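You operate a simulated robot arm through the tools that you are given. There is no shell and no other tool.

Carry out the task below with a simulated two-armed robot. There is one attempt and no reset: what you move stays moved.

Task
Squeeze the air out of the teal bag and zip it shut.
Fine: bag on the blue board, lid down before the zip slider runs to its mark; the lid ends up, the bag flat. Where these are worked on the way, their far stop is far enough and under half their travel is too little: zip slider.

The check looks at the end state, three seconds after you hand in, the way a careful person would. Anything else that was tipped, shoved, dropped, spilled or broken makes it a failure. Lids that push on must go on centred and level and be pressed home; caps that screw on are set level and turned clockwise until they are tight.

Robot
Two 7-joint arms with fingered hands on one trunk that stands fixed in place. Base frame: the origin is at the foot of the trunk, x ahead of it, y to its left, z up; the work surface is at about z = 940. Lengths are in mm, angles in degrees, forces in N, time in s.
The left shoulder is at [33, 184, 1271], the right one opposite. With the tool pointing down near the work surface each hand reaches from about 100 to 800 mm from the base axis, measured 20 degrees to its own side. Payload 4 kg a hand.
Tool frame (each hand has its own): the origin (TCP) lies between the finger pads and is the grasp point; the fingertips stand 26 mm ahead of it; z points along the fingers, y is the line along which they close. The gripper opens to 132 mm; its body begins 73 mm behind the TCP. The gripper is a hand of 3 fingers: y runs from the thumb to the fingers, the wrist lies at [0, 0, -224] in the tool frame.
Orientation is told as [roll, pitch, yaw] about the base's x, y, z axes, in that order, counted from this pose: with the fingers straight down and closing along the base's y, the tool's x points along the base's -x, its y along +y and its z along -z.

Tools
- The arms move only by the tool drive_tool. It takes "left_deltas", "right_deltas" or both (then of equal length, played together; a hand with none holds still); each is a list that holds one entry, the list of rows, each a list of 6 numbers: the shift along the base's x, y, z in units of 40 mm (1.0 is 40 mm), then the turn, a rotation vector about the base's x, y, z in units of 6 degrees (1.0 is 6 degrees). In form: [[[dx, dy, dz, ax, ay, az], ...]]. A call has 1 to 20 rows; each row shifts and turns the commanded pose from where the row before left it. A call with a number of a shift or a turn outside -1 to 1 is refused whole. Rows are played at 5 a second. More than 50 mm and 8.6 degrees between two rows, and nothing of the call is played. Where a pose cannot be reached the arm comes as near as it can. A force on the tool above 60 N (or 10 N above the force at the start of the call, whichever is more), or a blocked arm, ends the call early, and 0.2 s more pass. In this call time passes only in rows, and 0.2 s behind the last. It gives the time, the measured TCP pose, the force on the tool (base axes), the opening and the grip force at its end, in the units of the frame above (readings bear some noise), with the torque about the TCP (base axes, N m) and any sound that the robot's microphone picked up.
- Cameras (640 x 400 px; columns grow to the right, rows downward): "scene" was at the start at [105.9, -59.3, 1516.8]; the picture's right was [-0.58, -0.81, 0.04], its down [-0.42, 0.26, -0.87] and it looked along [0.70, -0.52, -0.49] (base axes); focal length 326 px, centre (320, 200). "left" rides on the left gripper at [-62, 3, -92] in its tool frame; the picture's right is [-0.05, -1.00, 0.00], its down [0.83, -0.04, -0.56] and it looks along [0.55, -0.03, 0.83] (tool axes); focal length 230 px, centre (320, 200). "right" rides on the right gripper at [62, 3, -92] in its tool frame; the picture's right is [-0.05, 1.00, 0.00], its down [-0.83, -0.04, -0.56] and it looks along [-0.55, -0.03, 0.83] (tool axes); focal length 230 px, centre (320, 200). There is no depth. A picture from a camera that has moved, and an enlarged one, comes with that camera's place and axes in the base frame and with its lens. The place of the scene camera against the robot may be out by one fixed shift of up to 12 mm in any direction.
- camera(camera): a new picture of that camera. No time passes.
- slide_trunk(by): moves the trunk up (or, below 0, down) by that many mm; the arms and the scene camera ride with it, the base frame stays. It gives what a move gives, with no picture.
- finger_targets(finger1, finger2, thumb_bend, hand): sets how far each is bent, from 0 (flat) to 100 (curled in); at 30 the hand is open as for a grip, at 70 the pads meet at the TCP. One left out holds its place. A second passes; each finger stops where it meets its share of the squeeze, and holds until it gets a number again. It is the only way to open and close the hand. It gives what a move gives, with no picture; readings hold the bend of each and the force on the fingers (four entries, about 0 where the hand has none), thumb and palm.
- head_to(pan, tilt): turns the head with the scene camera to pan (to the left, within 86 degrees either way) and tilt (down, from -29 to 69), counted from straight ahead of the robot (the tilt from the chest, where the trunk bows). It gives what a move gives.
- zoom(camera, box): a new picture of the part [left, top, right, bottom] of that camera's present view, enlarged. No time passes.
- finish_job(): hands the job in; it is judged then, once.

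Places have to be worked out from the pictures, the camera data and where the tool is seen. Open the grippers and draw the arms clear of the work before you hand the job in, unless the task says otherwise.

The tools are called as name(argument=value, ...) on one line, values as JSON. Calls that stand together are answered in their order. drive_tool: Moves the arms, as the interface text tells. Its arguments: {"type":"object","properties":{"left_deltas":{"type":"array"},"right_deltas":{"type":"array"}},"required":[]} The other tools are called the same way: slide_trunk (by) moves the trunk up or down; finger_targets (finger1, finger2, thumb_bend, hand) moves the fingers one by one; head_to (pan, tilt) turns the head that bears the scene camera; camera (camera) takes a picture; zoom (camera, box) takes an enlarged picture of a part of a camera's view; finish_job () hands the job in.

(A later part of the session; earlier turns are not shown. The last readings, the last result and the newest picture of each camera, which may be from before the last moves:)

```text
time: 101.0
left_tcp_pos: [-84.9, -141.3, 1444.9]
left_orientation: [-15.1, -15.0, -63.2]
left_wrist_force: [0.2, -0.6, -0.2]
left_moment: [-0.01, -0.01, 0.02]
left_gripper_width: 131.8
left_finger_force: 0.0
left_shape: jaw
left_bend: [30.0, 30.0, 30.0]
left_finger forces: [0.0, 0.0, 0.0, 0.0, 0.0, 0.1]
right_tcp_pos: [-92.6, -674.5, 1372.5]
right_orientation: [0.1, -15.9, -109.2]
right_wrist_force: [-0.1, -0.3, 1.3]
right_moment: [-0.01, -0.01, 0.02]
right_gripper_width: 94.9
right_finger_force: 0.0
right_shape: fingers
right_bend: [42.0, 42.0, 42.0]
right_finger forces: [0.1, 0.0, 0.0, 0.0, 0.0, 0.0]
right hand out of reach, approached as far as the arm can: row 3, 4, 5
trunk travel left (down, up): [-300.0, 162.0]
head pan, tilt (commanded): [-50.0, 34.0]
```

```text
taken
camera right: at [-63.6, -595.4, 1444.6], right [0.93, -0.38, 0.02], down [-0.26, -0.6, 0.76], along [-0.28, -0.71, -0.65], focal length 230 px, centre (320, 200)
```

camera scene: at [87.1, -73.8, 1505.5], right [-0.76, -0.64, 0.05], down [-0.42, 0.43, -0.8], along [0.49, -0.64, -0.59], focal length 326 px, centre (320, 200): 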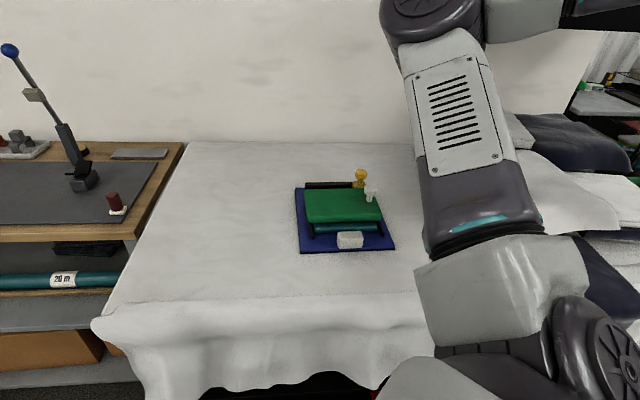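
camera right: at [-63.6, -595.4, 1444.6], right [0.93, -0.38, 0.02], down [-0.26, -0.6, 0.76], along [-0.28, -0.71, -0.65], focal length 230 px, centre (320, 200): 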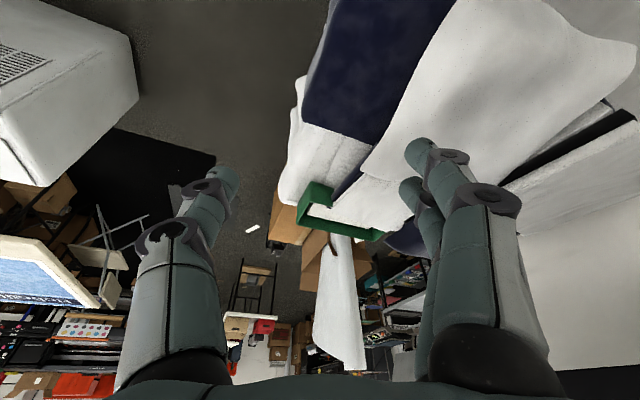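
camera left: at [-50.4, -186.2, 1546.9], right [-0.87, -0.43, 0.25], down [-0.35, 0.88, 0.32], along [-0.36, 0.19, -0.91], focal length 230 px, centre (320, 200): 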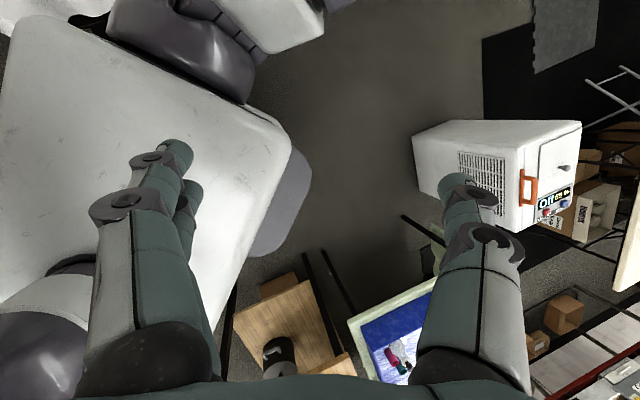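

The elbow rose and came back, which is the direction I want. I now continue the forearm's free roll about the upper arm by 20°.

drive_tool(right_deltas=[[[0.447, -0.272, -0.757, 0.454, -0.528, 0.458], [0.502, -0.215, -0.745, 0.454, -0.528, 0.458], [0.555, -0.155, -0.727, 0.454, -0.528, 0.458], [0.602, -0.092, -0.705, 0.454, -0.528, 0.458], [0, 0, 0, 0, 0, 0]]])

camera(camera="scene")

camera(camera="right")

```text
time: 102.2
left_tcp_pos: [-84.8, -140.3, 1444.2]
left_orientation: [-15.0, -15.0, -63.3]
left_wrist_force: [-0.2, -0.3, 0.5]
left_moment: [0.03, -0.01, 0.02]
left_gripper_width: 132.1
left_finger_force: 0.1
left_shape: jaw
left_bend: [30.0, 30.0, 30.0]
left_finger forces: [0.0, 0.0, 0.0, 0.1, 0.0, 0.1]
right_tcp_pos: [-9.1, -703.0, 1254.4]
right_orientation: [9.9, -2.1, -99.6]
right_wrist_force: [-0.2, 0.0, -0.1]
right_moment: [0.01, -0.02, 0.0]
right_gripper_width: 94.7
right_finger_force: 0.0
right_shape: fingers
right_bend: [42.0, 42.0, 42.0]
right_finger forces: [0.0, 0.0, 0.1, 0.1, 0.1, 0.1]
trunk travel left (down, up): [-300.0, 162.0]
head pan, tilt (commanded): [-50.0, 34.0]
```

```text
taken
camera scene: at [86.8, -73.4, 1505.5], right [-0.76, -0.64, 0.05], down [-0.42, 0.43, -0.8], along [0.49, -0.64, -0.59], focal length 326 px, centre (320, 200)
```

scene: 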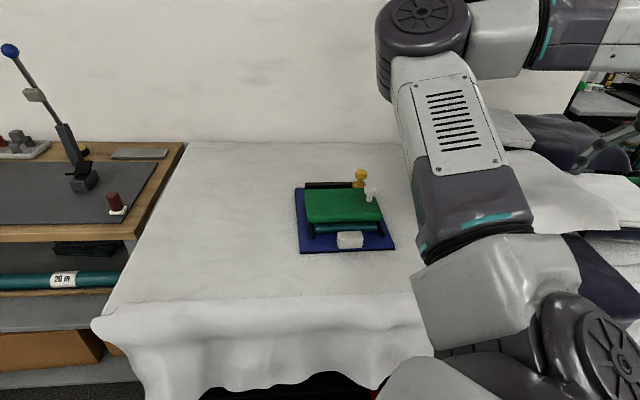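

```text
taken
camera right: at [-12.5, -636.8, 1344.2], right [0.96, -0.21, 0.17], down [-0.27, -0.78, 0.57], along [0.01, -0.59, -0.8], focal length 230 px, centre (320, 200)
```

right: 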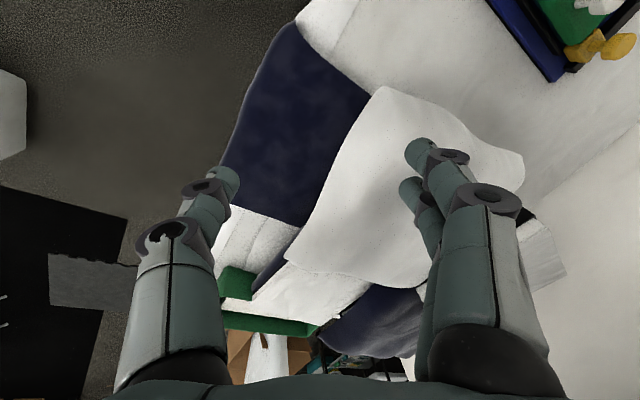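

It followed exactly. I lift the upper arm again by about 30° to make room for the sweep to the front.

drive_tool(right_deltas=[[[0.025, -0.028, 0.8, -0.632, -0.543, 0], [-0.023, 0.025, 0.803, -0.632, -0.543, 0], [-0.068, 0.078, 0.8, -0.632, -0.543, 0], [-0.113, 0.13, 0.79, -0.632, -0.543, 0], [-0.158, 0.183, 0.775, -0.632, -0.543, 0], [-0.203, 0.235, 0.755, -0.632, -0.543, 0], [0, 0, 0, 0, 0, 0]]])

camera(camera="scene")

camera(camera="right")

```text
time: 103.8
left_tcp_pos: [-84.3, -142.0, 1443.8]
left_orientation: [-15.0, -15.0, -63.2]
left_wrist_force: [-0.6, -0.5, 0.4]
left_moment: [-0.01, -0.01, 0.0]
left_gripper_width: 131.9
left_finger_force: 0.1
left_shape: jaw
left_bend: [30.0, 30.0, 30.0]
left_finger forces: [0.0, 0.0, 0.0, 0.1, 0.0, 0.0]
right_tcp_pos: [-34.8, -714.3, 1413.0]
right_orientation: [34.0, -20.6, -104.6]
right_wrist_force: [0.1, 0.4, 0.7]
right_moment: [0.0, -0.03, 0.01]
right_gripper_width: 95.0
right_finger_force: 0.0
right_shape: fingers
right_bend: [42.0, 42.0, 42.0]
right_finger forces: [0.1, 0.0, 0.0, 0.0, 0.0, 0.0]
right hand out of reach, approached as far as the arm can: row 4, 5, 6
trunk travel left (down, up): [-300.0, 162.0]
head pan, tilt (commanded): [-50.0, 34.0]
```

```text
taken
camera scene: at [87.9, -73.8, 1505.4], right [-0.76, -0.64, 0.05], down [-0.42, 0.43, -0.8], along [0.49, -0.64, -0.59], focal length 326 px, centre (320, 200)
```

scene: 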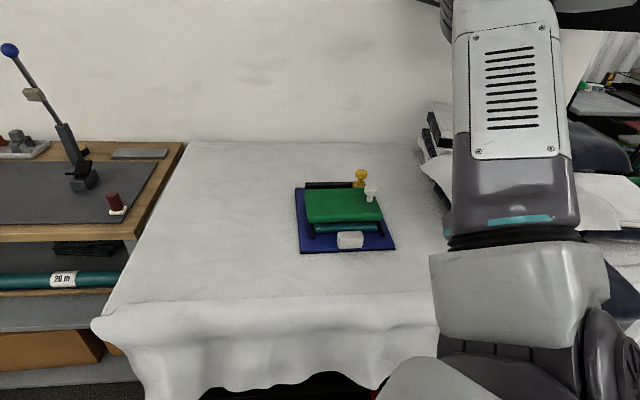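

```text
taken
camera right: at [-61.9, -618.5, 1464.8], right [0.84, -0.07, 0.54], down [-0.49, -0.52, 0.7], along [0.23, -0.85, -0.47], focal length 230 px, centre (320, 200)
```

right: 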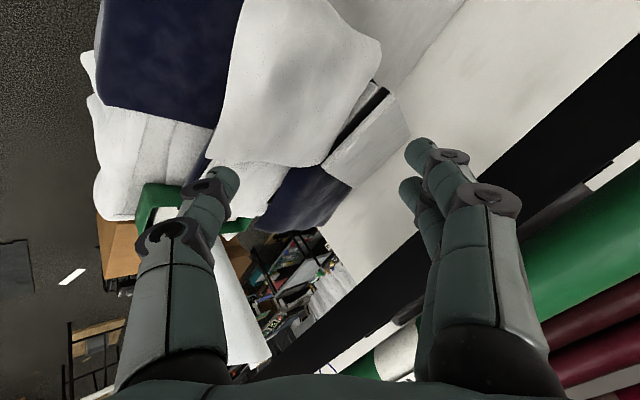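

The elbow keeps coming round as intended. I continue the roll about the upper arm by another 30°, with the hand passing below the shelf's level.

drive_tool(right_deltas=[[[0.573, -0.228, -0.578, 0.35, -0.517, 0.55], [0.615, -0.175, -0.555, 0.35, -0.517, 0.55], [0.655, -0.118, -0.528, 0.35, -0.517, 0.55], [0.69, -0.06, -0.498, 0.35, -0.517, 0.55], [0.723, 0, -0.463, 0.35, -0.517, 0.55], [0.748, 0.055, -0.423, 0.35, -0.517, 0.55], [0, 0, 0, 0, 0, 0]]])

camera(camera="scene")

camera(camera="right")

```text
time: 105.4
left_tcp_pos: [-85.3, -142.3, 1444.5]
left_orientation: [-15.1, -15.0, -63.3]
left_wrist_force: [-0.5, -0.3, 0.7]
left_moment: [-0.01, 0.0, 0.01]
left_gripper_width: 132.1
left_finger_force: 0.1
left_shape: jaw
left_bend: [30.0, 30.0, 30.0]
left_finger forces: [0.0, 0.1, 0.1, 0.0, 0.0, 0.1]
right_tcp_pos: [113.5, -751.3, 1282.6]
right_orientation: [51.5, -5.8, -88.4]
right_wrist_force: [0.8, -0.5, -0.4]
right_moment: [0.05, 0.01, 0.04]
right_gripper_width: 94.8
right_finger_force: 0.1
right_shape: fingers
right_bend: [42.0, 42.0, 42.0]
right_finger forces: [0.1, 0.0, 0.1, 0.0, 0.0, 0.0]
right hand out of reach, approached as far as the arm can: row 1, 2, 4, 6
trunk travel left (down, up): [-300.0, 162.0]
head pan, tilt (commanded): [-50.0, 34.0]
```

```text
taken
camera scene: at [86.9, -73.6, 1505.5], right [-0.76, -0.64, 0.05], down [-0.42, 0.43, -0.8], along [0.49, -0.64, -0.59], focal length 326 px, centre (320, 200)
```

scene: 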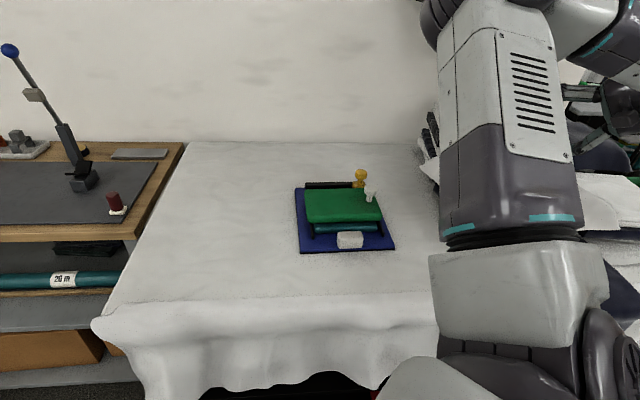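

```text
taken
camera right: at [40.9, -684.8, 1334.9], right [0.62, 0.04, 0.78], down [-0.44, -0.81, 0.39], along [0.65, -0.59, -0.48], focal length 230 px, centre (320, 200)
```

right: 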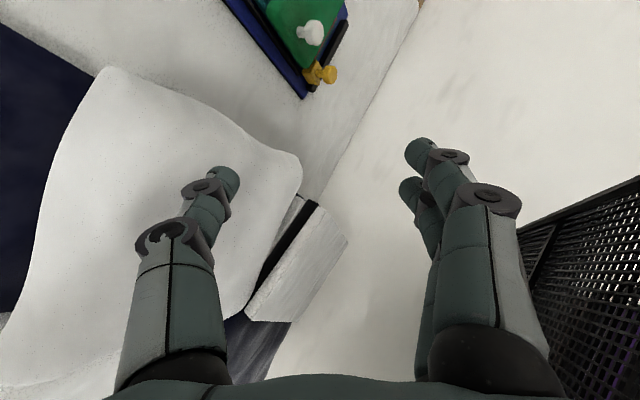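

The upper arm is rolling back toward its original side. I continue another 30°, staying well above the table and below the shelf.

drive_tool(right_deltas=[[[0.8, 0.105, -0.41, 0.35, -0.517, 0.55], [0.818, 0.168, -0.363, 0.35, -0.517, 0.55], [0.828, 0.228, -0.313, 0.35, -0.517, 0.55], [0.83, 0.285, -0.26, 0.35, -0.517, 0.55], [0.828, 0.343, -0.205, 0.35, -0.517, 0.55], [0.82, 0.398, -0.148, 0.35, -0.517, 0.55], [0, 0, 0, 0, 0, 0]]])

camera(camera="scene")

camera(camera="right")

```text
time: 107.0
left_tcp_pos: [-84.5, -142.2, 1443.9]
left_orientation: [-15.1, -15.0, -63.2]
left_wrist_force: [-0.3, 0.5, -0.3]
left_moment: [0.01, 0.02, 0.02]
left_gripper_width: 132.0
left_finger_force: 0.0
left_shape: jaw
left_bend: [30.0, 30.0, 30.0]
left_finger forces: [0.1, 0.0, 0.0, 0.0, 0.0, 0.0]
right_tcp_pos: [303.2, -702.3, 1196.1]
right_orientation: [71.9, 3.0, -69.0]
right_wrist_force: [-0.4, 0.1, 0.0]
right_moment: [-0.04, -0.02, -0.03]
right_gripper_width: 94.9
right_finger_force: 0.1
right_shape: fingers
right_bend: [42.0, 42.0, 42.0]
right_finger forces: [0.0, 0.1, 0.0, 0.0, 0.0, 0.0]
right hand out of reach, approached as far as the arm can: row 1, 3, 4
trunk travel left (down, up): [-300.0, 162.0]
head pan, tilt (commanded): [-50.0, 34.0]
```

```text
taken
camera scene: at [88.5, -74.3, 1505.3], right [-0.76, -0.64, 0.05], down [-0.42, 0.43, -0.8], along [0.49, -0.63, -0.6], focal length 326 px, centre (320, 200)
```

scene: 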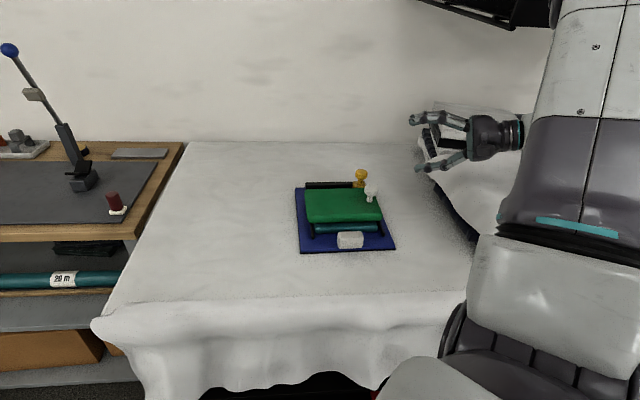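

```text
taken
camera right: at [199.6, -678.0, 1231.4], right [0.32, 0.02, 0.95], down [-0.2, -0.97, 0.09], along [0.92, -0.22, -0.31], focal length 230 px, centre (320, 200)
```

right: 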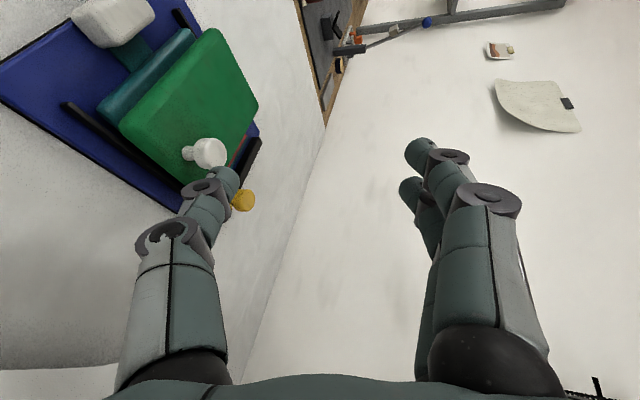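

The hand is back at the front with the arm near its original shape and the work still untouched. Now I turn the hand to point down while moving it away from the shelf toward the middle.

drive_tool(right_deltas=[[[0.05, 0.5, 0.1, -0.37, 0.92, 0], [0.05, 0.55, 0.1, -0.37, 0.92, 0], [0.05, 0.55, 0.1, -0.37, 0.92, 0], [0.05, 0.55, 0.1, -0.37, 0.92, 0], [0.05, 0.55, 0.1, -0.37, 0.92, 0], [0.05, 0.55, 0.1, -0.37, 0.92, 0]]])

camera(camera="scene")

camera(camera="right")

```text
time: 108.4
left_tcp_pos: [-84.9, -139.7, 1443.0]
left_orientation: [-15.0, -15.0, -63.2]
left_wrist_force: [-0.6, -0.4, -0.2]
left_moment: [-0.03, 0.0, -0.01]
left_gripper_width: 131.8
left_finger_force: 0.1
left_shape: jaw
left_bend: [30.0, 30.0, 30.0]
left_finger forces: [0.0, 0.1, 0.0, 0.1, 0.0, 0.0]
right_tcp_pos: [309.5, -572.7, 1223.0]
right_orientation: [36.3, 1.8, -70.6]
right_wrist_force: [-0.2, -0.4, 0.0]
right_moment: [-0.01, 0.03, 0.01]
right_gripper_width: 94.7
right_finger_force: 0.1
right_shape: fingers
right_bend: [42.0, 42.0, 42.0]
right_finger forces: [0.1, 0.0, 0.0, 0.0, 0.0, 0.0]
trunk travel left (down, up): [-300.0, 162.0]
head pan, tilt (commanded): [-50.0, 34.0]
```

```text
taken
camera scene: at [87.4, -73.0, 1505.5], right [-0.76, -0.64, 0.05], down [-0.42, 0.43, -0.8], along [0.49, -0.64, -0.59], focal length 326 px, centre (320, 200)
```

scene: 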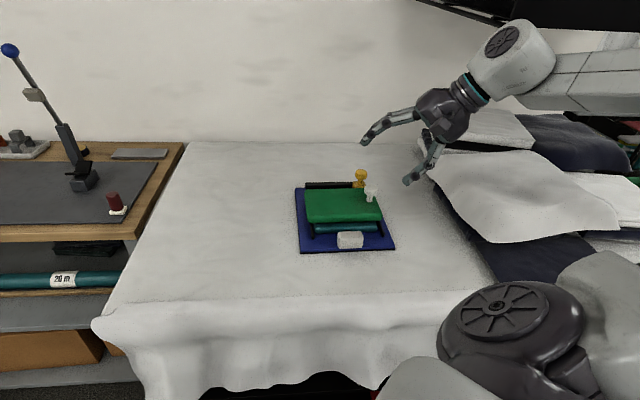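

```text
taken
camera right: at [240.0, -533.7, 1300.5], right [0.78, 0.2, 0.59], down [-0.06, -0.92, 0.4], along [0.62, -0.35, -0.7], focal length 230 px, centre (320, 200)
```

right: 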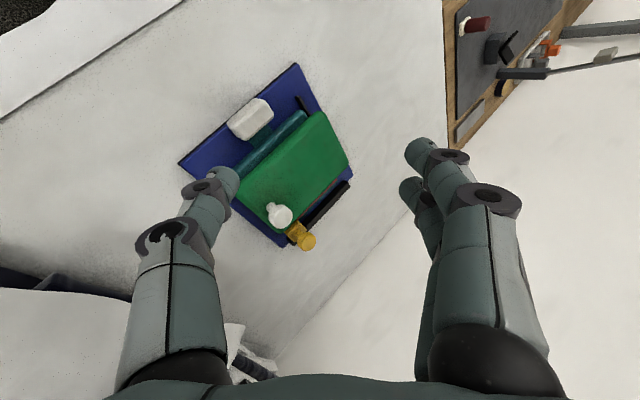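

The arm moves freely again. I finish turning the hand to point straight down and bring the yaw to −45°, moving to a safe spot near the board's near side.

drive_tool(right_deltas=[[[0.2, 0.38, 0.1, -0.37, 0.925, 0], [0.24, 0.38, 0.1, -0.37, 0.925, 0], [0.24, 0.38, 0.1, -0.37, 0.925, 0], [0.24, 0.38, 0.1, -0.37, 0.925, 0], [0.24, 0.38, 0.1, -0.37, 0.925, 0], [0.24, 0.38, 0.1, -0.37, 0.925, 0], [0, 0, 0, 0, 0, 0.87], [0, 0, 0, 0, 0, 0.87], [0, 0, 0, 0, 0, 0.87], [0, 0, 0, 0, 0, 0.87], [0, 0, 0, 0, 0, 0.8], [0, 0, 0, 0, 0, 0]]])

camera(camera="scene")

camera(camera="right")

```text
time: 111.0
left_tcp_pos: [-84.4, -140.6, 1443.2]
left_orientation: [-15.1, -15.0, -63.3]
left_wrist_force: [0.1, -0.5, -0.1]
left_moment: [-0.02, 0.04, 0.02]
left_gripper_width: 131.8
left_finger_force: 0.1
left_shape: jaw
left_bend: [30.0, 30.0, 30.0]
left_finger forces: [0.1, 0.1, 0.1, 0.0, 0.1, 0.0]
right_tcp_pos: [367.6, -483.3, 1247.5]
right_orientation: [0.5, 0.2, -45.4]
right_wrist_force: [0.4, 0.4, 0.5]
right_moment: [-0.03, -0.02, 0.0]
right_gripper_width: 94.9
right_finger_force: 0.0
right_shape: fingers
right_bend: [42.0, 42.0, 42.0]
right_finger forces: [0.0, 0.1, 0.1, 0.0, 0.0, 0.0]
trunk travel left (down, up): [-300.0, 162.0]
head pan, tilt (commanded): [-50.0, 34.0]
```

```text
taken
camera scene: at [87.4, -73.6, 1505.4], right [-0.76, -0.64, 0.05], down [-0.42, 0.43, -0.8], along [0.49, -0.64, -0.59], focal length 326 px, centre (320, 200)
```

scene: 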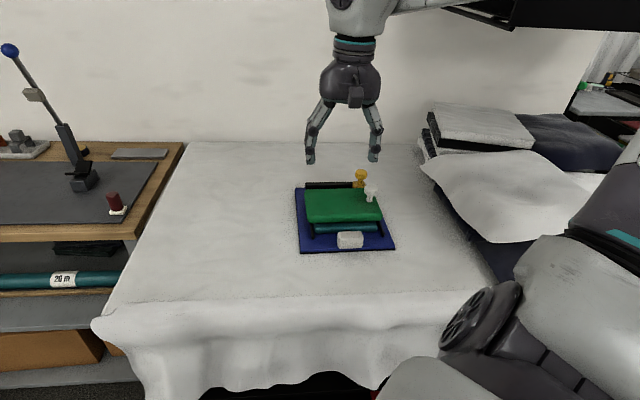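

```text
taken
camera right: at [325.2, -437.9, 1340.2], right [0.75, 0.66, 0.01], down [0.55, -0.63, 0.55], along [0.37, -0.41, -0.83], focal length 230 px, centre (320, 200)
```

right: 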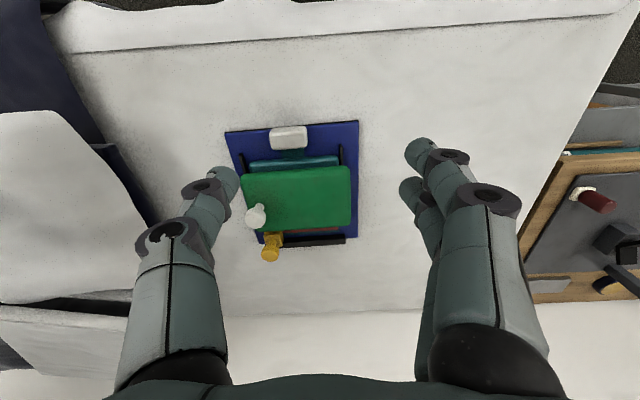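

The right arm is fully recovered: hand down, yaw −45°, at about (368, −483, 1247), with the lid, slider and bag unchanged. I now approach the lid knob with this yaw, which kept the arm clear of the shelf before, and stop above it.

drive_tool(right_deltas=[[[0.1, -0.5, -0.3, 0, 0, 0.07], [0.16, -0.8, -0.5, 0, 0, 0], [0.16, -0.8, -0.5, 0, 0, 0], [0.16, -0.8, -0.5, 0, 0, 0], [0.16, -0.8, -0.5, 0, 0, 0], [0.16, -0.8, -0.5, 0, 0, 0], [0.07, -0.43, -0.3, 0, 0, 0], [0, 0, 0, 0, 0, 0]]])

camera(camera="right")

camera(camera="scene")

```text
time: 112.8
left_tcp_pos: [-84.2, -124.8, 1447.7]
left_orientation: [-15.4, -15.6, -63.0]
left_wrist_force: [0.2, -0.5, 0.0]
left_moment: [0.01, -0.02, 0.01]
left_gripper_width: 132.1
left_finger_force: 0.1
left_shape: jaw
left_bend: [30.0, 30.0, 30.0]
left_finger forces: [0.0, 0.0, 0.0, 0.0, 0.0, 0.1]
right_tcp_pos: [408.3, -668.6, 1132.7]
right_orientation: [0.0, -0.2, -45.0]
right_wrist_force: [-0.1, -0.2, 0.2]
right_moment: [-0.02, -0.01, 0.04]
right_gripper_width: 94.7
right_finger_force: 0.1
right_shape: fingers
right_bend: [42.0, 42.0, 42.0]
right_finger forces: [0.0, 0.1, 0.1, 0.0, 0.0, 0.1]
trunk travel left (down, up): [-300.0, 162.0]
head pan, tilt (commanded): [-50.0, 34.0]
```

```text
taken
camera right: at [365.2, -622.4, 1224.1], right [0.74, 0.67, 0.0], down [0.56, -0.62, 0.56], along [0.37, -0.42, -0.83], focal length 230 px, centre (320, 200)
```

right: 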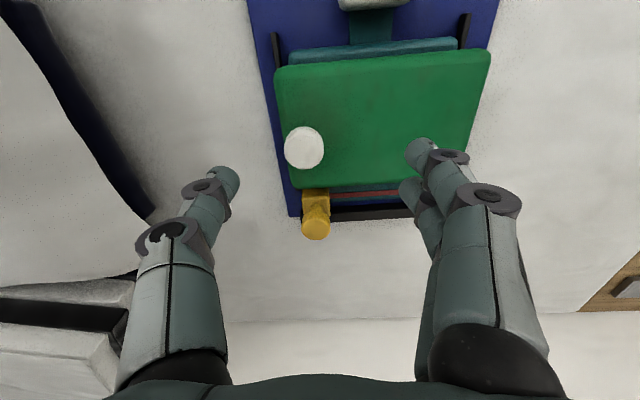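

```text
taken
camera scene: at [88.6, -55.4, 1506.1], right [-0.76, -0.64, 0.06], down [-0.42, 0.42, -0.81], along [0.49, -0.64, -0.59], focal length 326 px, centre (320, 200)
```

scene: 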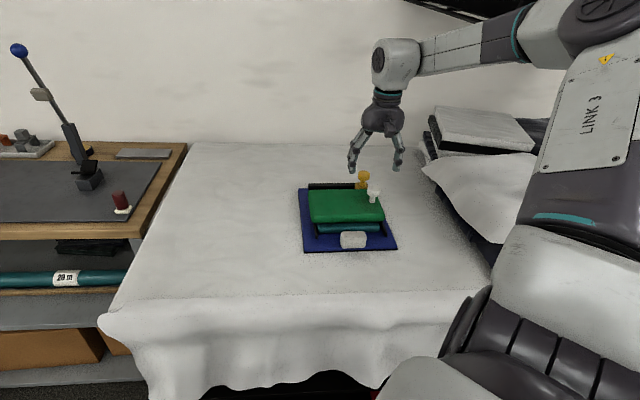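

The left hand and scene camera shifted about 17 mm, so the arm is pressing lightly on the shelf again. I back off at once along the same path.

drive_tool(right_deltas=[[[-0.1, 0.5, 0.2, 0, 0, 0], [-0.16, 0.8, 0.3, 0, 0, 0], [-0.16, 0.8, 0.3, 0, 0, 0], [0, 0, 0, 0, 0, 0]]])

camera(camera="scene")

```text
time: 113.8
left_tcp_pos: [-81.8, -143.6, 1444.5]
left_orientation: [-15.1, -15.0, -63.2]
left_wrist_force: [0.1, 0.1, 0.5]
left_moment: [0.0, 0.03, -0.02]
left_gripper_width: 132.2
left_finger_force: 0.1
left_shape: jaw
left_bend: [30.0, 30.0, 30.0]
left_finger forces: [0.1, 0.0, 0.0, 0.1, 0.0, 0.0]
right_tcp_pos: [391.8, -598.1, 1152.3]
right_orientation: [0.5, 0.3, -45.1]
right_wrist_force: [-0.8, -0.6, 0.3]
right_moment: [0.05, -0.02, 0.02]
right_gripper_width: 94.7
right_finger_force: 0.1
right_shape: fingers
right_bend: [42.0, 42.0, 42.0]
right_finger forces: [0.1, 0.1, 0.1, 0.0, 0.1, 0.0]
trunk travel left (down, up): [-300.0, 162.0]
head pan, tilt (commanded): [-50.0, 34.0]
```

```text
taken
camera scene: at [89.7, -75.9, 1505.1], right [-0.76, -0.64, 0.05], down [-0.42, 0.43, -0.8], along [0.49, -0.63, -0.6], focal length 326 px, centre (320, 200)
```

scene: 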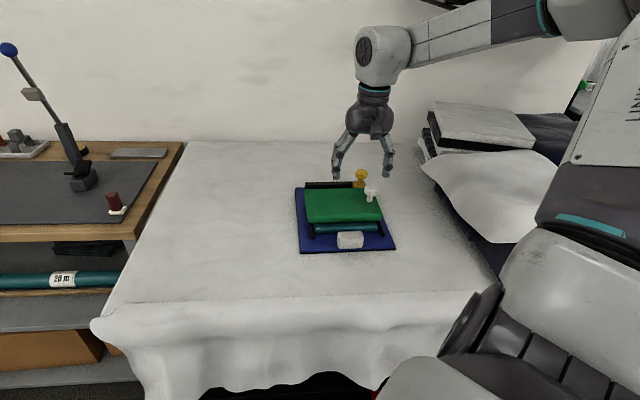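

The trunk recovered fully. To keep the elbow below the shelf, I'll lower the trunk by 200 mm; first I move the hand away from the board and raise it so it ends at a safe height after the slide.

drive_tool(right_deltas=[[[-0.2, 0.6, 0.5, 0, 0, 0], [-0.26, 0.8, 0.8, 0, 0, 0], [-0.26, 0.8, 0.8, 0, 0, 0], [-0.26, 0.8, 0.8, 0, 0, 0], [-0.26, 0.8, 0.8, 0, 0, 0], [-0.26, 0.7, 0.8, 0, 0, 0], [0, 0, 0.3, 0, 0, 0]]])

camera(camera="scene")

camera(camera="left")

```text
time: 115.4
left_tcp_pos: [-84.2, -142.7, 1445.0]
left_orientation: [-15.0, -15.0, -63.2]
left_wrist_force: [-1.1, 1.2, 0.2]
left_moment: [0.0, -0.03, 0.01]
left_gripper_width: 131.8
left_finger_force: 0.0
left_shape: jaw
left_bend: [30.0, 30.0, 30.0]
left_finger forces: [0.0, 0.0, 0.1, 0.0, 0.0, 0.0]
right_tcp_pos: [328.6, -417.8, 1346.0]
right_orientation: [0.5, 0.1, -45.0]
right_wrist_force: [0.2, 1.5, 0.2]
right_moment: [0.04, -0.01, 0.02]
right_gripper_width: 94.4
right_finger_force: 0.0
right_shape: fingers
right_bend: [42.0, 42.0, 42.0]
right_finger forces: [0.0, 0.0, 0.0, 0.1, 0.0, 0.0]
trunk travel left (down, up): [-300.0, 162.0]
head pan, tilt (commanded): [-50.0, 34.0]
```

```text
taken
camera scene: at [87.5, -74.2, 1505.4], right [-0.76, -0.64, 0.05], down [-0.42, 0.43, -0.8], along [0.49, -0.63, -0.59], focal length 326 px, centre (320, 200)
```

scene: 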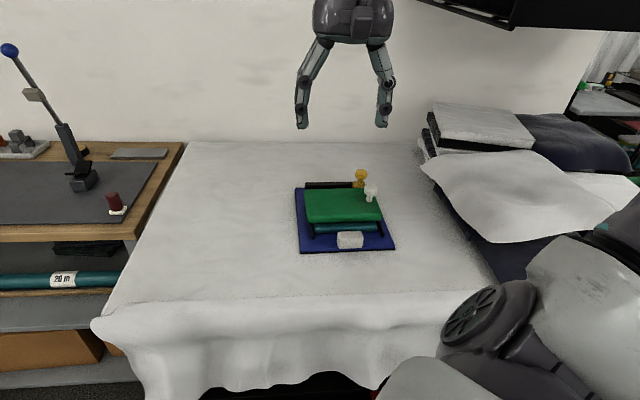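

```text
taken
camera left: at [-43.9, -162.4, 1547.2], right [-0.87, -0.42, 0.26], down [-0.33, 0.89, 0.31], along [-0.37, 0.18, -0.91], focal length 230 px, centre (320, 200)
```

left: 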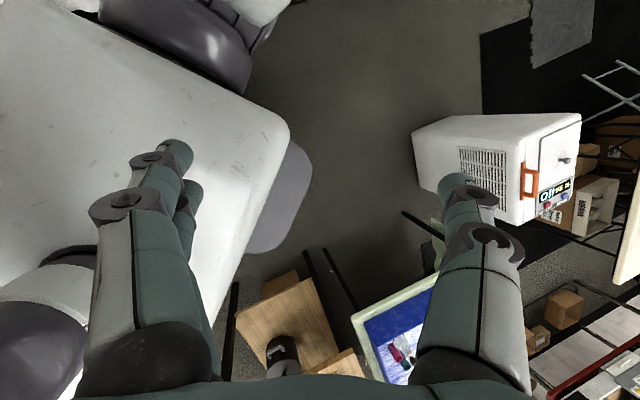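

The hand is clear at z ≈ 1346 over free table, and nothing is close beneath the left hand except the robot's own torso, which moves with it. I lower the trunk by 200 mm.

slide_trunk(by=-200)

camera(camera="scene")

camera(camera="right")

```text
time: 117.6
left_tcp_pos: [-70.4, -136.9, 1268.6]
left_orientation: [-17.6, -17.1, -60.9]
left_wrist_force: [-0.6, -0.4, 0.2]
left_moment: [-0.03, 0.01, -0.01]
left_gripper_width: 132.0
left_finger_force: 0.0
left_shape: jaw
left_bend: [30.0, 30.0, 30.0]
left_finger forces: [0.0, 0.0, 0.0, 0.0, 0.1, 0.0]
right_tcp_pos: [328.6, -415.7, 1147.9]
right_orientation: [0.6, 0.2, -45.1]
right_wrist_force: [-0.5, 1.0, 0.6]
right_moment: [0.02, 0.0, 0.0]
right_gripper_width: 94.7
right_finger_force: 0.0
right_shape: fingers
right_bend: [42.0, 42.0, 42.0]
right_finger forces: [0.0, 0.1, 0.0, 0.1, 0.0, 0.0]
trunk travel left (down, up): [-100.0, 362.0]
head pan, tilt (commanded): [-50.0, 34.0]
```

```text
taken
camera scene: at [277.3, 5.6, 1299.1], right [0.12, -0.99, -0.04], down [-0.31, 0.0, -0.95], along [0.94, 0.13, -0.31], focal length 326 px, centre (320, 200)
```

scene: 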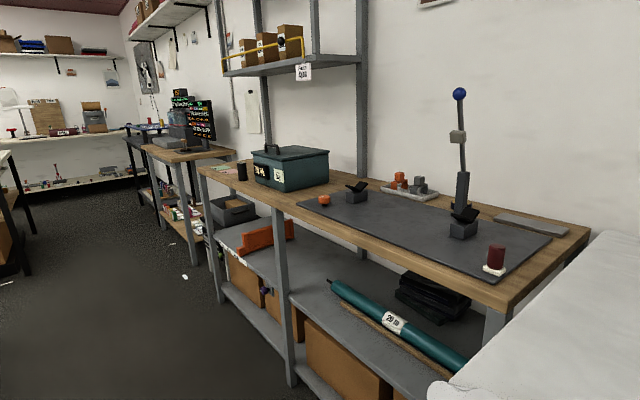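

```text
taken
camera right: at [285.4, -370.9, 1240.3], right [0.74, 0.67, 0.01], down [0.55, -0.62, 0.55], along [0.38, -0.41, -0.83], focal length 230 px, centre (320, 200)
```

right: 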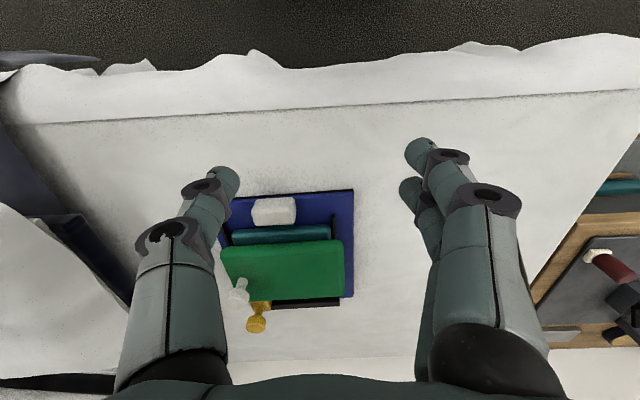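

The head has been pushed around: the left arm behind it seems to be touching something as the trunk lowers. I raise the trunk again by 120 mm and check whether the head returns.

slide_trunk(by=120)

camera(camera="scene")

camera(camera="left")

```text
time: 119.1
left_tcp_pos: [-81.8, -146.0, 1376.4]
left_orientation: [-16.7, -15.1, -61.9]
left_wrist_force: [-0.2, 0.2, -0.3]
left_moment: [0.01, 0.02, 0.02]
left_gripper_width: 132.0
left_finger_force: 0.2
left_shape: jaw
left_bend: [30.0, 30.0, 30.0]
left_finger forces: [0.0, 0.0, 0.1, 0.0, 0.0, 0.0]
right_tcp_pos: [329.1, -416.8, 1267.1]
right_orientation: [0.5, 0.1, -45.1]
right_wrist_force: [-0.6, 0.9, -0.2]
right_moment: [0.01, 0.06, -0.01]
right_gripper_width: 95.0
right_finger_force: 0.1
right_shape: fingers
right_bend: [42.0, 42.0, 42.0]
right_finger forces: [0.0, 0.0, 0.1, 0.0, 0.0, 0.0]
trunk travel left (down, up): [-220.0, 242.0]
head pan, tilt (commanded): [-50.0, 34.0]
```

```text
taken
camera scene: at [141.2, -71.7, 1423.8], right [-0.71, -0.69, 0.11], down [-0.45, 0.33, -0.83], along [0.54, -0.64, -0.55], focal length 326 px, centre (320, 200)
```

scene: 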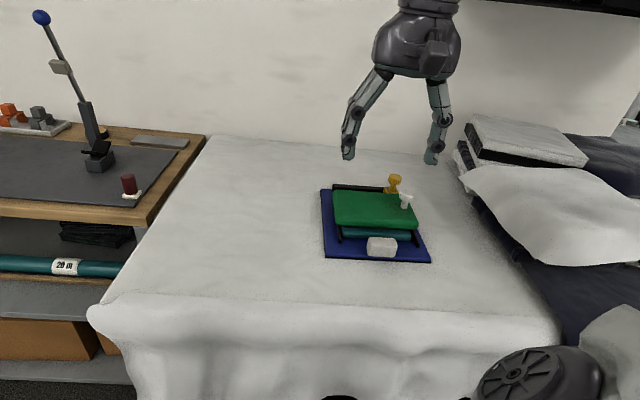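

```text
taken
camera left: at [-38.6, -164.7, 1479.2], right [-0.86, -0.43, 0.29], down [-0.34, 0.89, 0.31], along [-0.39, 0.16, -0.91], focal length 230 px, centre (320, 200)
```

left: 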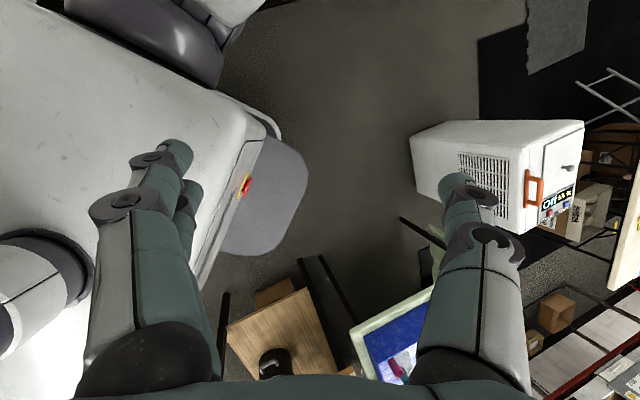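

The head is mostly back but still leans a little, so the left arm, which swung behind the robot, is touching something there. I return the trunk to its original height, where it was free, and will keep the right arm low instead.

slide_trunk(by=80)

camera(camera="scene")

camera(camera="left")

```text
time: 120.3
left_tcp_pos: [-85.0, -140.6, 1443.4]
left_orientation: [-15.0, -14.8, -63.4]
left_wrist_force: [0.1, -0.4, 0.1]
left_moment: [0.04, 0.0, 0.02]
left_gripper_width: 132.0
left_finger_force: 0.1
left_shape: jaw
left_bend: [30.0, 30.0, 30.0]
left_finger forces: [0.0, 0.0, 0.0, 0.0, 0.1, 0.0]
right_tcp_pos: [329.1, -415.4, 1346.6]
right_orientation: [0.6, 0.2, -45.2]
right_wrist_force: [-0.1, -0.4, -0.6]
right_moment: [-0.01, 0.0, -0.01]
right_gripper_width: 94.9
right_finger_force: 0.1
right_shape: fingers
right_bend: [42.0, 42.0, 42.0]
right_finger forces: [0.0, 0.0, 0.0, 0.0, 0.0, 0.0]
trunk travel left (down, up): [-300.0, 162.0]
head pan, tilt (commanded): [-50.0, 34.0]
```

```text
taken
camera scene: at [87.4, -73.7, 1505.5], right [-0.76, -0.64, 0.05], down [-0.42, 0.43, -0.8], along [0.49, -0.64, -0.59], focal length 326 px, centre (320, 200)
```

scene: 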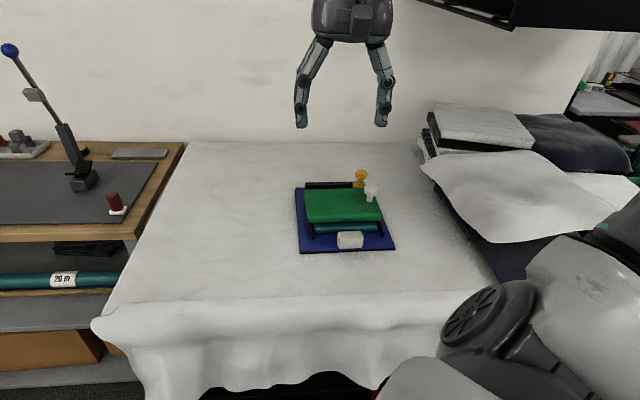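

```text
taken
camera left: at [-44.3, -162.5, 1545.8], right [-0.87, -0.42, 0.26], down [-0.33, 0.89, 0.32], along [-0.37, 0.19, -0.91], focal length 230 px, centre (320, 200)
```

left: 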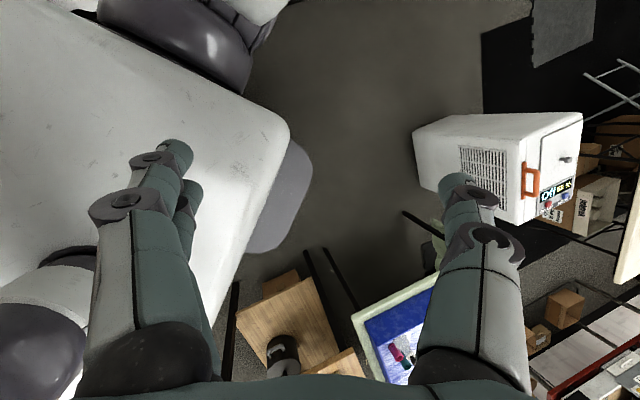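

The trunk and head are back to normal exactly. I go down first on the near side to z ≈ 1110, then move in over the lid's hinge side while tilting the hand 20° so the wrist leans away from the shelf.

drive_tool(right_deltas=[[[0.2, -0.2, -0.7, 0, 0, 0], [0.22, -0.22, -0.95, 0, 0, 0], [0.22, -0.22, -0.95, 0, 0, 0], [0.22, -0.22, -0.95, 0, 0, 0], [0.22, -0.22, -0.95, 0, 0, 0], [0.22, -0.22, -0.95, 0, 0, 0], [0.2, -0.2, -0.4, 0, 0, 0], [0, 0, 0, 0, 0, 0]]])

drive_tool(right_deltas=[[[0.4, -0.4, 0, -0.589, 0.589, 0], [0.55, -0.55, 0, -0.589, 0.589, 0], [0.55, -0.55, 0, -0.589, 0.589, 0], [0.55, -0.55, 0, -0.589, 0.589, 0], [0.5, -0.5, 0, 0, 0, 0], [0.25, -0.25, 0, 0, 0, 0], [0, 0, 0, 0, 0, 0]]])

camera(camera="scene")

camera(camera="right")

```text
time: 122.1
left_tcp_pos: [-85.5, -140.6, 1443.6]
left_orientation: [-15.0, -14.9, -63.3]
left_wrist_force: [-0.3, 0.2, 0.3]
left_moment: [-0.03, 0.03, 0.0]
left_gripper_width: 131.9
left_finger_force: 0.2
left_shape: jaw
left_bend: [30.0, 30.0, 30.0]
left_finger forces: [0.0, 0.0, 0.0, 0.0, 0.0, 0.0]
right_tcp_pos: [388.9, -475.2, 1114.6]
right_orientation: [0.5, 0.2, -45.2]
right_wrist_force: [0.0, 1.1, -0.2]
right_moment: [0.0, -0.02, -0.01]
right_gripper_width: 94.8
right_finger_force: 0.0
right_shape: fingers
right_bend: [42.0, 42.0, 42.0]
right_finger forces: [0.0, 0.0, 0.0, 0.1, 0.0, 0.0]
trunk travel left (down, up): [-300.0, 162.0]
head pan, tilt (commanded): [-50.0, 34.0]
```

```text
time: 123.7
left_tcp_pos: [-84.8, -141.3, 1445.1]
left_orientation: [-15.0, -14.8, -63.2]
left_wrist_force: [0.3, 0.2, 0.0]
left_moment: [-0.01, 0.01, -0.02]
left_gripper_width: 131.9
left_finger_force: 0.1
left_shape: jaw
left_bend: [30.0, 30.0, 30.0]
left_finger forces: [0.0, 0.0, 0.0, 0.0, 0.0, 0.0]
right_tcp_pos: [500.5, -589.0, 1113.8]
right_orientation: [-19.4, 0.1, -45.1]
right_wrist_force: [-0.5, 0.9, -0.4]
right_moment: [-0.01, -0.04, -0.03]
right_gripper_width: 94.7
right_finger_force: 0.0
right_shape: fingers
right_bend: [42.0, 42.0, 42.0]
right_finger forces: [0.1, 0.1, 0.0, 0.1, 0.0, 0.1]
trunk travel left (down, up): [-300.0, 162.0]
head pan, tilt (commanded): [-50.0, 34.0]
```

```text
taken
camera scene: at [87.4, -73.5, 1505.5], right [-0.76, -0.64, 0.05], down [-0.42, 0.43, -0.8], along [0.49, -0.64, -0.59], focal length 326 px, centre (320, 200)
```

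scene: 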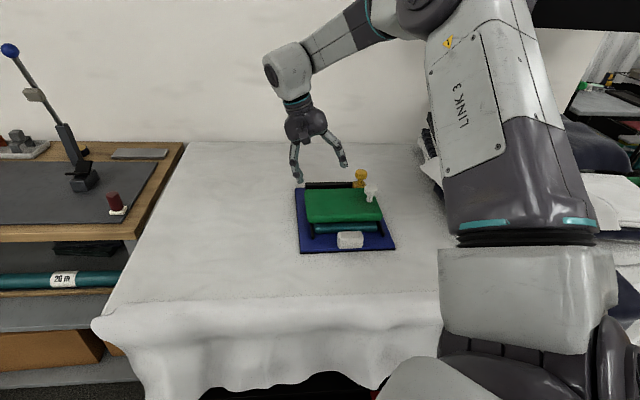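

```text
taken
camera right: at [480.9, -521.3, 1199.9], right [0.7, 0.63, -0.33], down [0.69, -0.49, 0.54], along [0.17, -0.61, -0.78], focal length 230 px, centre (320, 200)
```

right: 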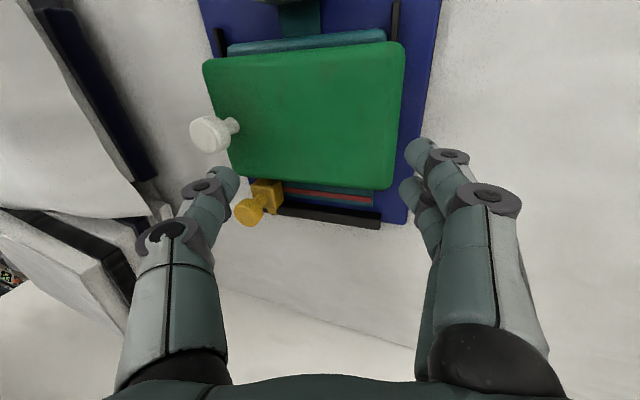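

The 20° tilt works with no contact. Before gripping the knob, I rehearse the later part of the lift in free air: raise slightly and tilt to about 60°.

drive_tool(right_deltas=[[[0, 0, 0.3, -0.707, 0.707, 0], [0, 0, 0.3, -0.707, 0.707, 0], [0, 0, 0.3, -0.707, 0.707, 0], [0, 0, 0.2, -0.707, 0.707, 0], [0, 0, 0, -0.707, 0.707, 0], [0, 0, 0, -0.707, 0.707, 0], [0, 0, 0, -0.6, 0.6, 0], [0, 0, 0, 0, 0, 0]]])

camera(camera="scene")

```text
time: 125.5
left_tcp_pos: [-86.2, -140.8, 1445.0]
left_orientation: [-14.9, -14.9, -63.3]
left_wrist_force: [-0.2, 0.9, -0.3]
left_moment: [-0.01, 0.0, 0.01]
left_gripper_width: 131.8
left_finger_force: 0.1
left_shape: jaw
left_bend: [30.0, 30.0, 30.0]
left_finger forces: [0.1, 0.0, 0.0, 0.1, 0.0, 0.0]
right_tcp_pos: [501.2, -588.9, 1156.3]
right_orientation: [-60.6, -0.1, -45.2]
right_wrist_force: [0.0, -0.3, 0.2]
right_moment: [-0.02, 0.01, -0.04]
right_gripper_width: 94.6
right_finger_force: 0.0
right_shape: fingers
right_bend: [42.0, 42.0, 42.0]
right_finger forces: [0.0, 0.0, 0.1, 0.0, 0.0, 0.1]
trunk travel left (down, up): [-300.0, 162.0]
head pan, tilt (commanded): [-50.0, 34.0]
```

```text
taken
camera scene: at [86.9, -73.8, 1505.5], right [-0.76, -0.64, 0.05], down [-0.42, 0.43, -0.8], along [0.49, -0.64, -0.59], focal length 326 px, centre (320, 200)
```

scene: 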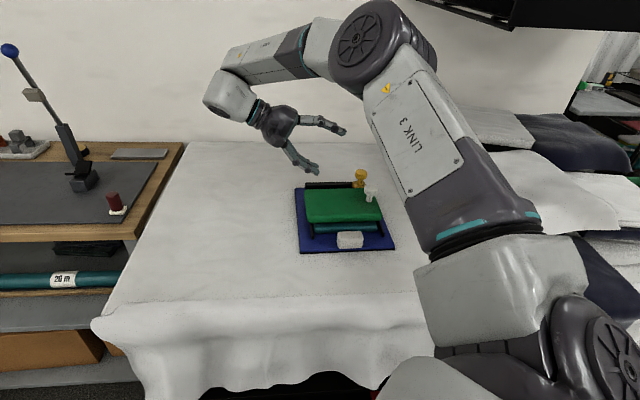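

A 60° tilt is reachable with no contact. I rehearse further to about 85° while moving outward, as at the end of the lid's swing.

drive_tool(right_deltas=[[[0.26, 0.26, 0, -0.589, 0.589, 0], [0.26, 0.26, 0, -0.589, 0.589, 0], [0.26, 0.26, 0, -0.589, 0.589, 0], [0.26, 0.26, 0, -0.589, 0.589, 0], [0.26, 0.26, 0, -0.589, 0.589, 0], [0, 0, 0, 0, 0, 0]]])

camera(camera="scene")

```text
time: 126.9
left_tcp_pos: [-84.4, -141.6, 1442.3]
left_orientation: [-15.0, -14.9, -63.4]
left_wrist_force: [-0.2, -0.2, -0.1]
left_moment: [-0.05, -0.01, 0.01]
left_gripper_width: 132.2
left_finger_force: 0.1
left_shape: jaw
left_bend: [30.0, 30.0, 30.0]
left_finger forces: [0.0, 0.0, 0.0, 0.0, 0.0, 0.0]
right_tcp_pos: [447.6, -643.3, 1112.7]
right_orientation: [-85.3, -0.1, -44.9]
right_wrist_force: [0.0, 0.7, 0.4]
right_moment: [0.02, -0.01, 0.02]
right_gripper_width: 94.8
right_finger_force: 0.0
right_shape: fingers
right_bend: [42.0, 42.0, 42.0]
right_finger forces: [0.0, 0.0, 0.1, 0.0, 0.0, 0.0]
right hand out of reach, approached as far as the arm can: row 1, 2, 3, 4, 5
trunk travel left (down, up): [-300.0, 162.0]
head pan, tilt (commanded): [-50.0, 34.0]
```

```text
taken
camera scene: at [87.2, -73.3, 1505.5], right [-0.76, -0.64, 0.05], down [-0.42, 0.43, -0.8], along [0.49, -0.64, -0.59], focal length 326 px, centre (320, 200)
```

scene: 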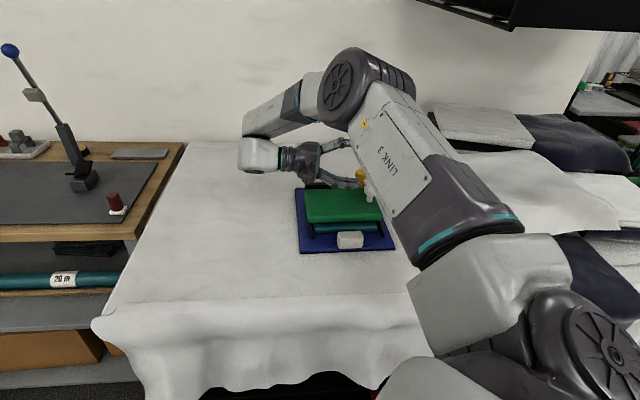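

The 85° pose isn't reachable, so the hand can follow to about 60° and the rest must come from the knob pivoting in a loose hold. I return to the 60° pose.

drive_tool(right_deltas=[[[0.27, 0.27, 0.27, 0.589, -0.589, 0], [0.27, 0.27, 0.27, 0.589, -0.589, 0], [0.27, 0.27, 0.27, 0.589, -0.589, 0], [0.27, 0.27, 0.27, 0.589, -0.589, 0], [0.27, 0.27, 0, 0.589, -0.589, 0], [0, 0, 0, 0.3, -0.3, 0]]])

camera(camera="scene")

```text
time: 128.3
left_tcp_pos: [-85.5, -141.4, 1443.5]
left_orientation: [-15.1, -14.9, -63.2]
left_wrist_force: [-0.6, 0.0, -0.1]
left_moment: [0.03, 0.0, 0.0]
left_gripper_width: 131.9
left_finger_force: 0.1
left_shape: jaw
left_bend: [30.0, 30.0, 30.0]
left_finger forces: [0.0, 0.0, 0.0, 0.0, 0.1, 0.1]
right_tcp_pos: [503.8, -590.5, 1154.4]
right_orientation: [-57.9, -0.1, -45.2]
right_wrist_force: [-0.2, -0.5, -0.5]
right_moment: [0.0, 0.02, 0.0]
right_gripper_width: 94.8
right_finger_force: 0.1
right_shape: fingers
right_bend: [42.0, 42.0, 42.0]
right_finger forces: [0.0, 0.0, 0.0, 0.1, 0.0, 0.1]
trunk travel left (down, up): [-300.0, 162.0]
head pan, tilt (commanded): [-50.0, 34.0]
```

```text
taken
camera scene: at [87.0, -74.1, 1505.5], right [-0.76, -0.64, 0.05], down [-0.42, 0.43, -0.8], along [0.49, -0.63, -0.59], focal length 326 px, centre (320, 200)
```

scene: 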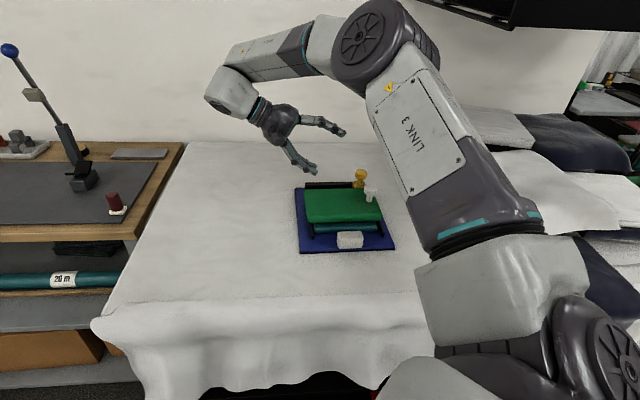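

I test whether the hand can still move outward at this 58° tilt, as needed for the last part of the swing.

drive_tool(right_deltas=[[[0.35, 0.35, 0, 0, 0, 0], [0.35, 0.35, 0, 0, 0, 0], [0.35, 0.35, 0, 0, 0, 0], [0.35, 0.35, 0, 0, 0, 0], [0.35, 0.35, 0, 0, 0, 0], [0, 0, 0, 0, 0, 0]]])

camera(camera="scene")

```text
time: 129.7
left_tcp_pos: [-84.0, -142.4, 1443.6]
left_orientation: [-15.0, -14.9, -63.3]
left_wrist_force: [0.5, -0.2, 0.2]
left_moment: [-0.01, 0.0, -0.02]
left_gripper_width: 132.3
left_finger_force: 0.1
left_shape: jaw
left_bend: [30.0, 30.0, 30.0]
left_finger forces: [0.0, 0.1, 0.0, 0.0, 0.0, 0.1]
right_tcp_pos: [528.7, -544.9, 1136.5]
right_orientation: [-57.8, -0.1, -45.0]
right_wrist_force: [-0.5, 0.0, -0.1]
right_moment: [-0.01, -0.02, -0.02]
right_gripper_width: 95.0
right_finger_force: 0.1
right_shape: fingers
right_bend: [42.0, 42.0, 42.0]
right_finger forces: [0.0, 0.0, 0.0, 0.0, 0.1, 0.1]
right hand out of reach, approached as far as the arm can: row 3, 4, 5
trunk travel left (down, up): [-300.0, 162.0]
head pan, tilt (commanded): [-50.0, 34.0]
```

```text
taken
camera scene: at [87.1, -73.9, 1505.5], right [-0.76, -0.64, 0.05], down [-0.42, 0.43, -0.8], along [0.49, -0.64, -0.59], focal length 326 px, centre (320, 200)
```

scene: 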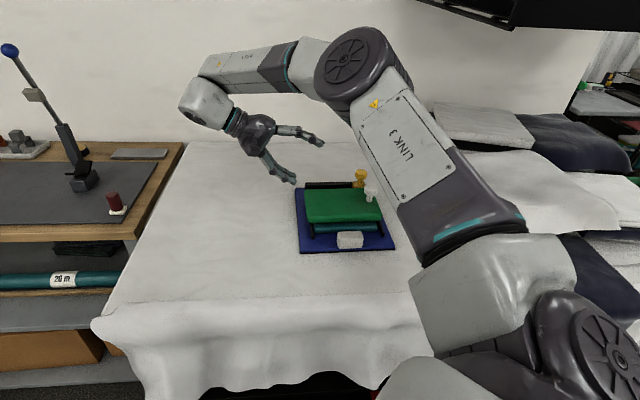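

At this tilt the reach ends near v ≈ −12, so a hold that lets the knob pivot freely, closing along the hinge axis as during closing, is better. I bring the hand upright on the hinge side first, then turn to +45° yaw there, away from the shelf.

drive_tool(right_deltas=[[[0, 0, 0.3, 0.683, -0.683, 0], [0.05, 0.05, 0.3, 0.683, -0.683, 0], [0.1, 0.1, 0.3, 0.683, -0.683, 0], [0.1, 0.1, 0.3, 0.683, -0.683, 0], [0.1, 0.1, 0.3, 0.683, -0.683, 0], [0.1, 0.1, 0.3, 0.683, -0.683, 0], [0.1, 0.1, 0.3, 0.683, -0.683, 0], [0.1, 0.1, 0.3, 0.683, -0.683, 0], [0.1, 0.1, 0.1, 0.683, -0.683, 0], [0, 0, 0, 0.67, -0.67, 0], [0, 0, 0, 0, 0, 0]]])

camera(camera="scene")

```text
time: 132.1
left_tcp_pos: [-85.1, -141.7, 1444.0]
left_orientation: [-15.0, -14.9, -63.2]
left_wrist_force: [0.1, -0.3, -0.4]
left_moment: [0.01, -0.01, -0.03]
left_gripper_width: 132.1
left_finger_force: 0.0
left_shape: jaw
left_bend: [30.0, 30.0, 30.0]
left_finger forces: [0.0, 0.0, 0.0, 0.0, 0.1, 0.1]
right_tcp_pos: [560.6, -515.2, 1237.5]
right_orientation: [-0.1, 0.2, -45.1]
right_wrist_force: [-0.1, 0.0, 0.3]
right_moment: [0.0, 0.0, -0.02]
right_gripper_width: 94.8
right_finger_force: 0.0
right_shape: fingers
right_bend: [42.0, 42.0, 42.0]
right_finger forces: [0.0, 0.0, 0.0, 0.0, 0.1, 0.0]
trunk travel left (down, up): [-300.0, 162.0]
head pan, tilt (commanded): [-50.0, 34.0]
```

```text
taken
camera scene: at [87.6, -73.4, 1505.4], right [-0.76, -0.64, 0.05], down [-0.42, 0.43, -0.8], along [0.49, -0.64, -0.59], focal length 326 px, centre (320, 200)
```

scene: 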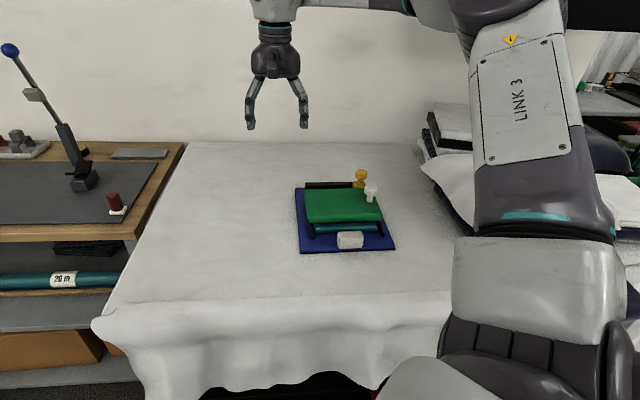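

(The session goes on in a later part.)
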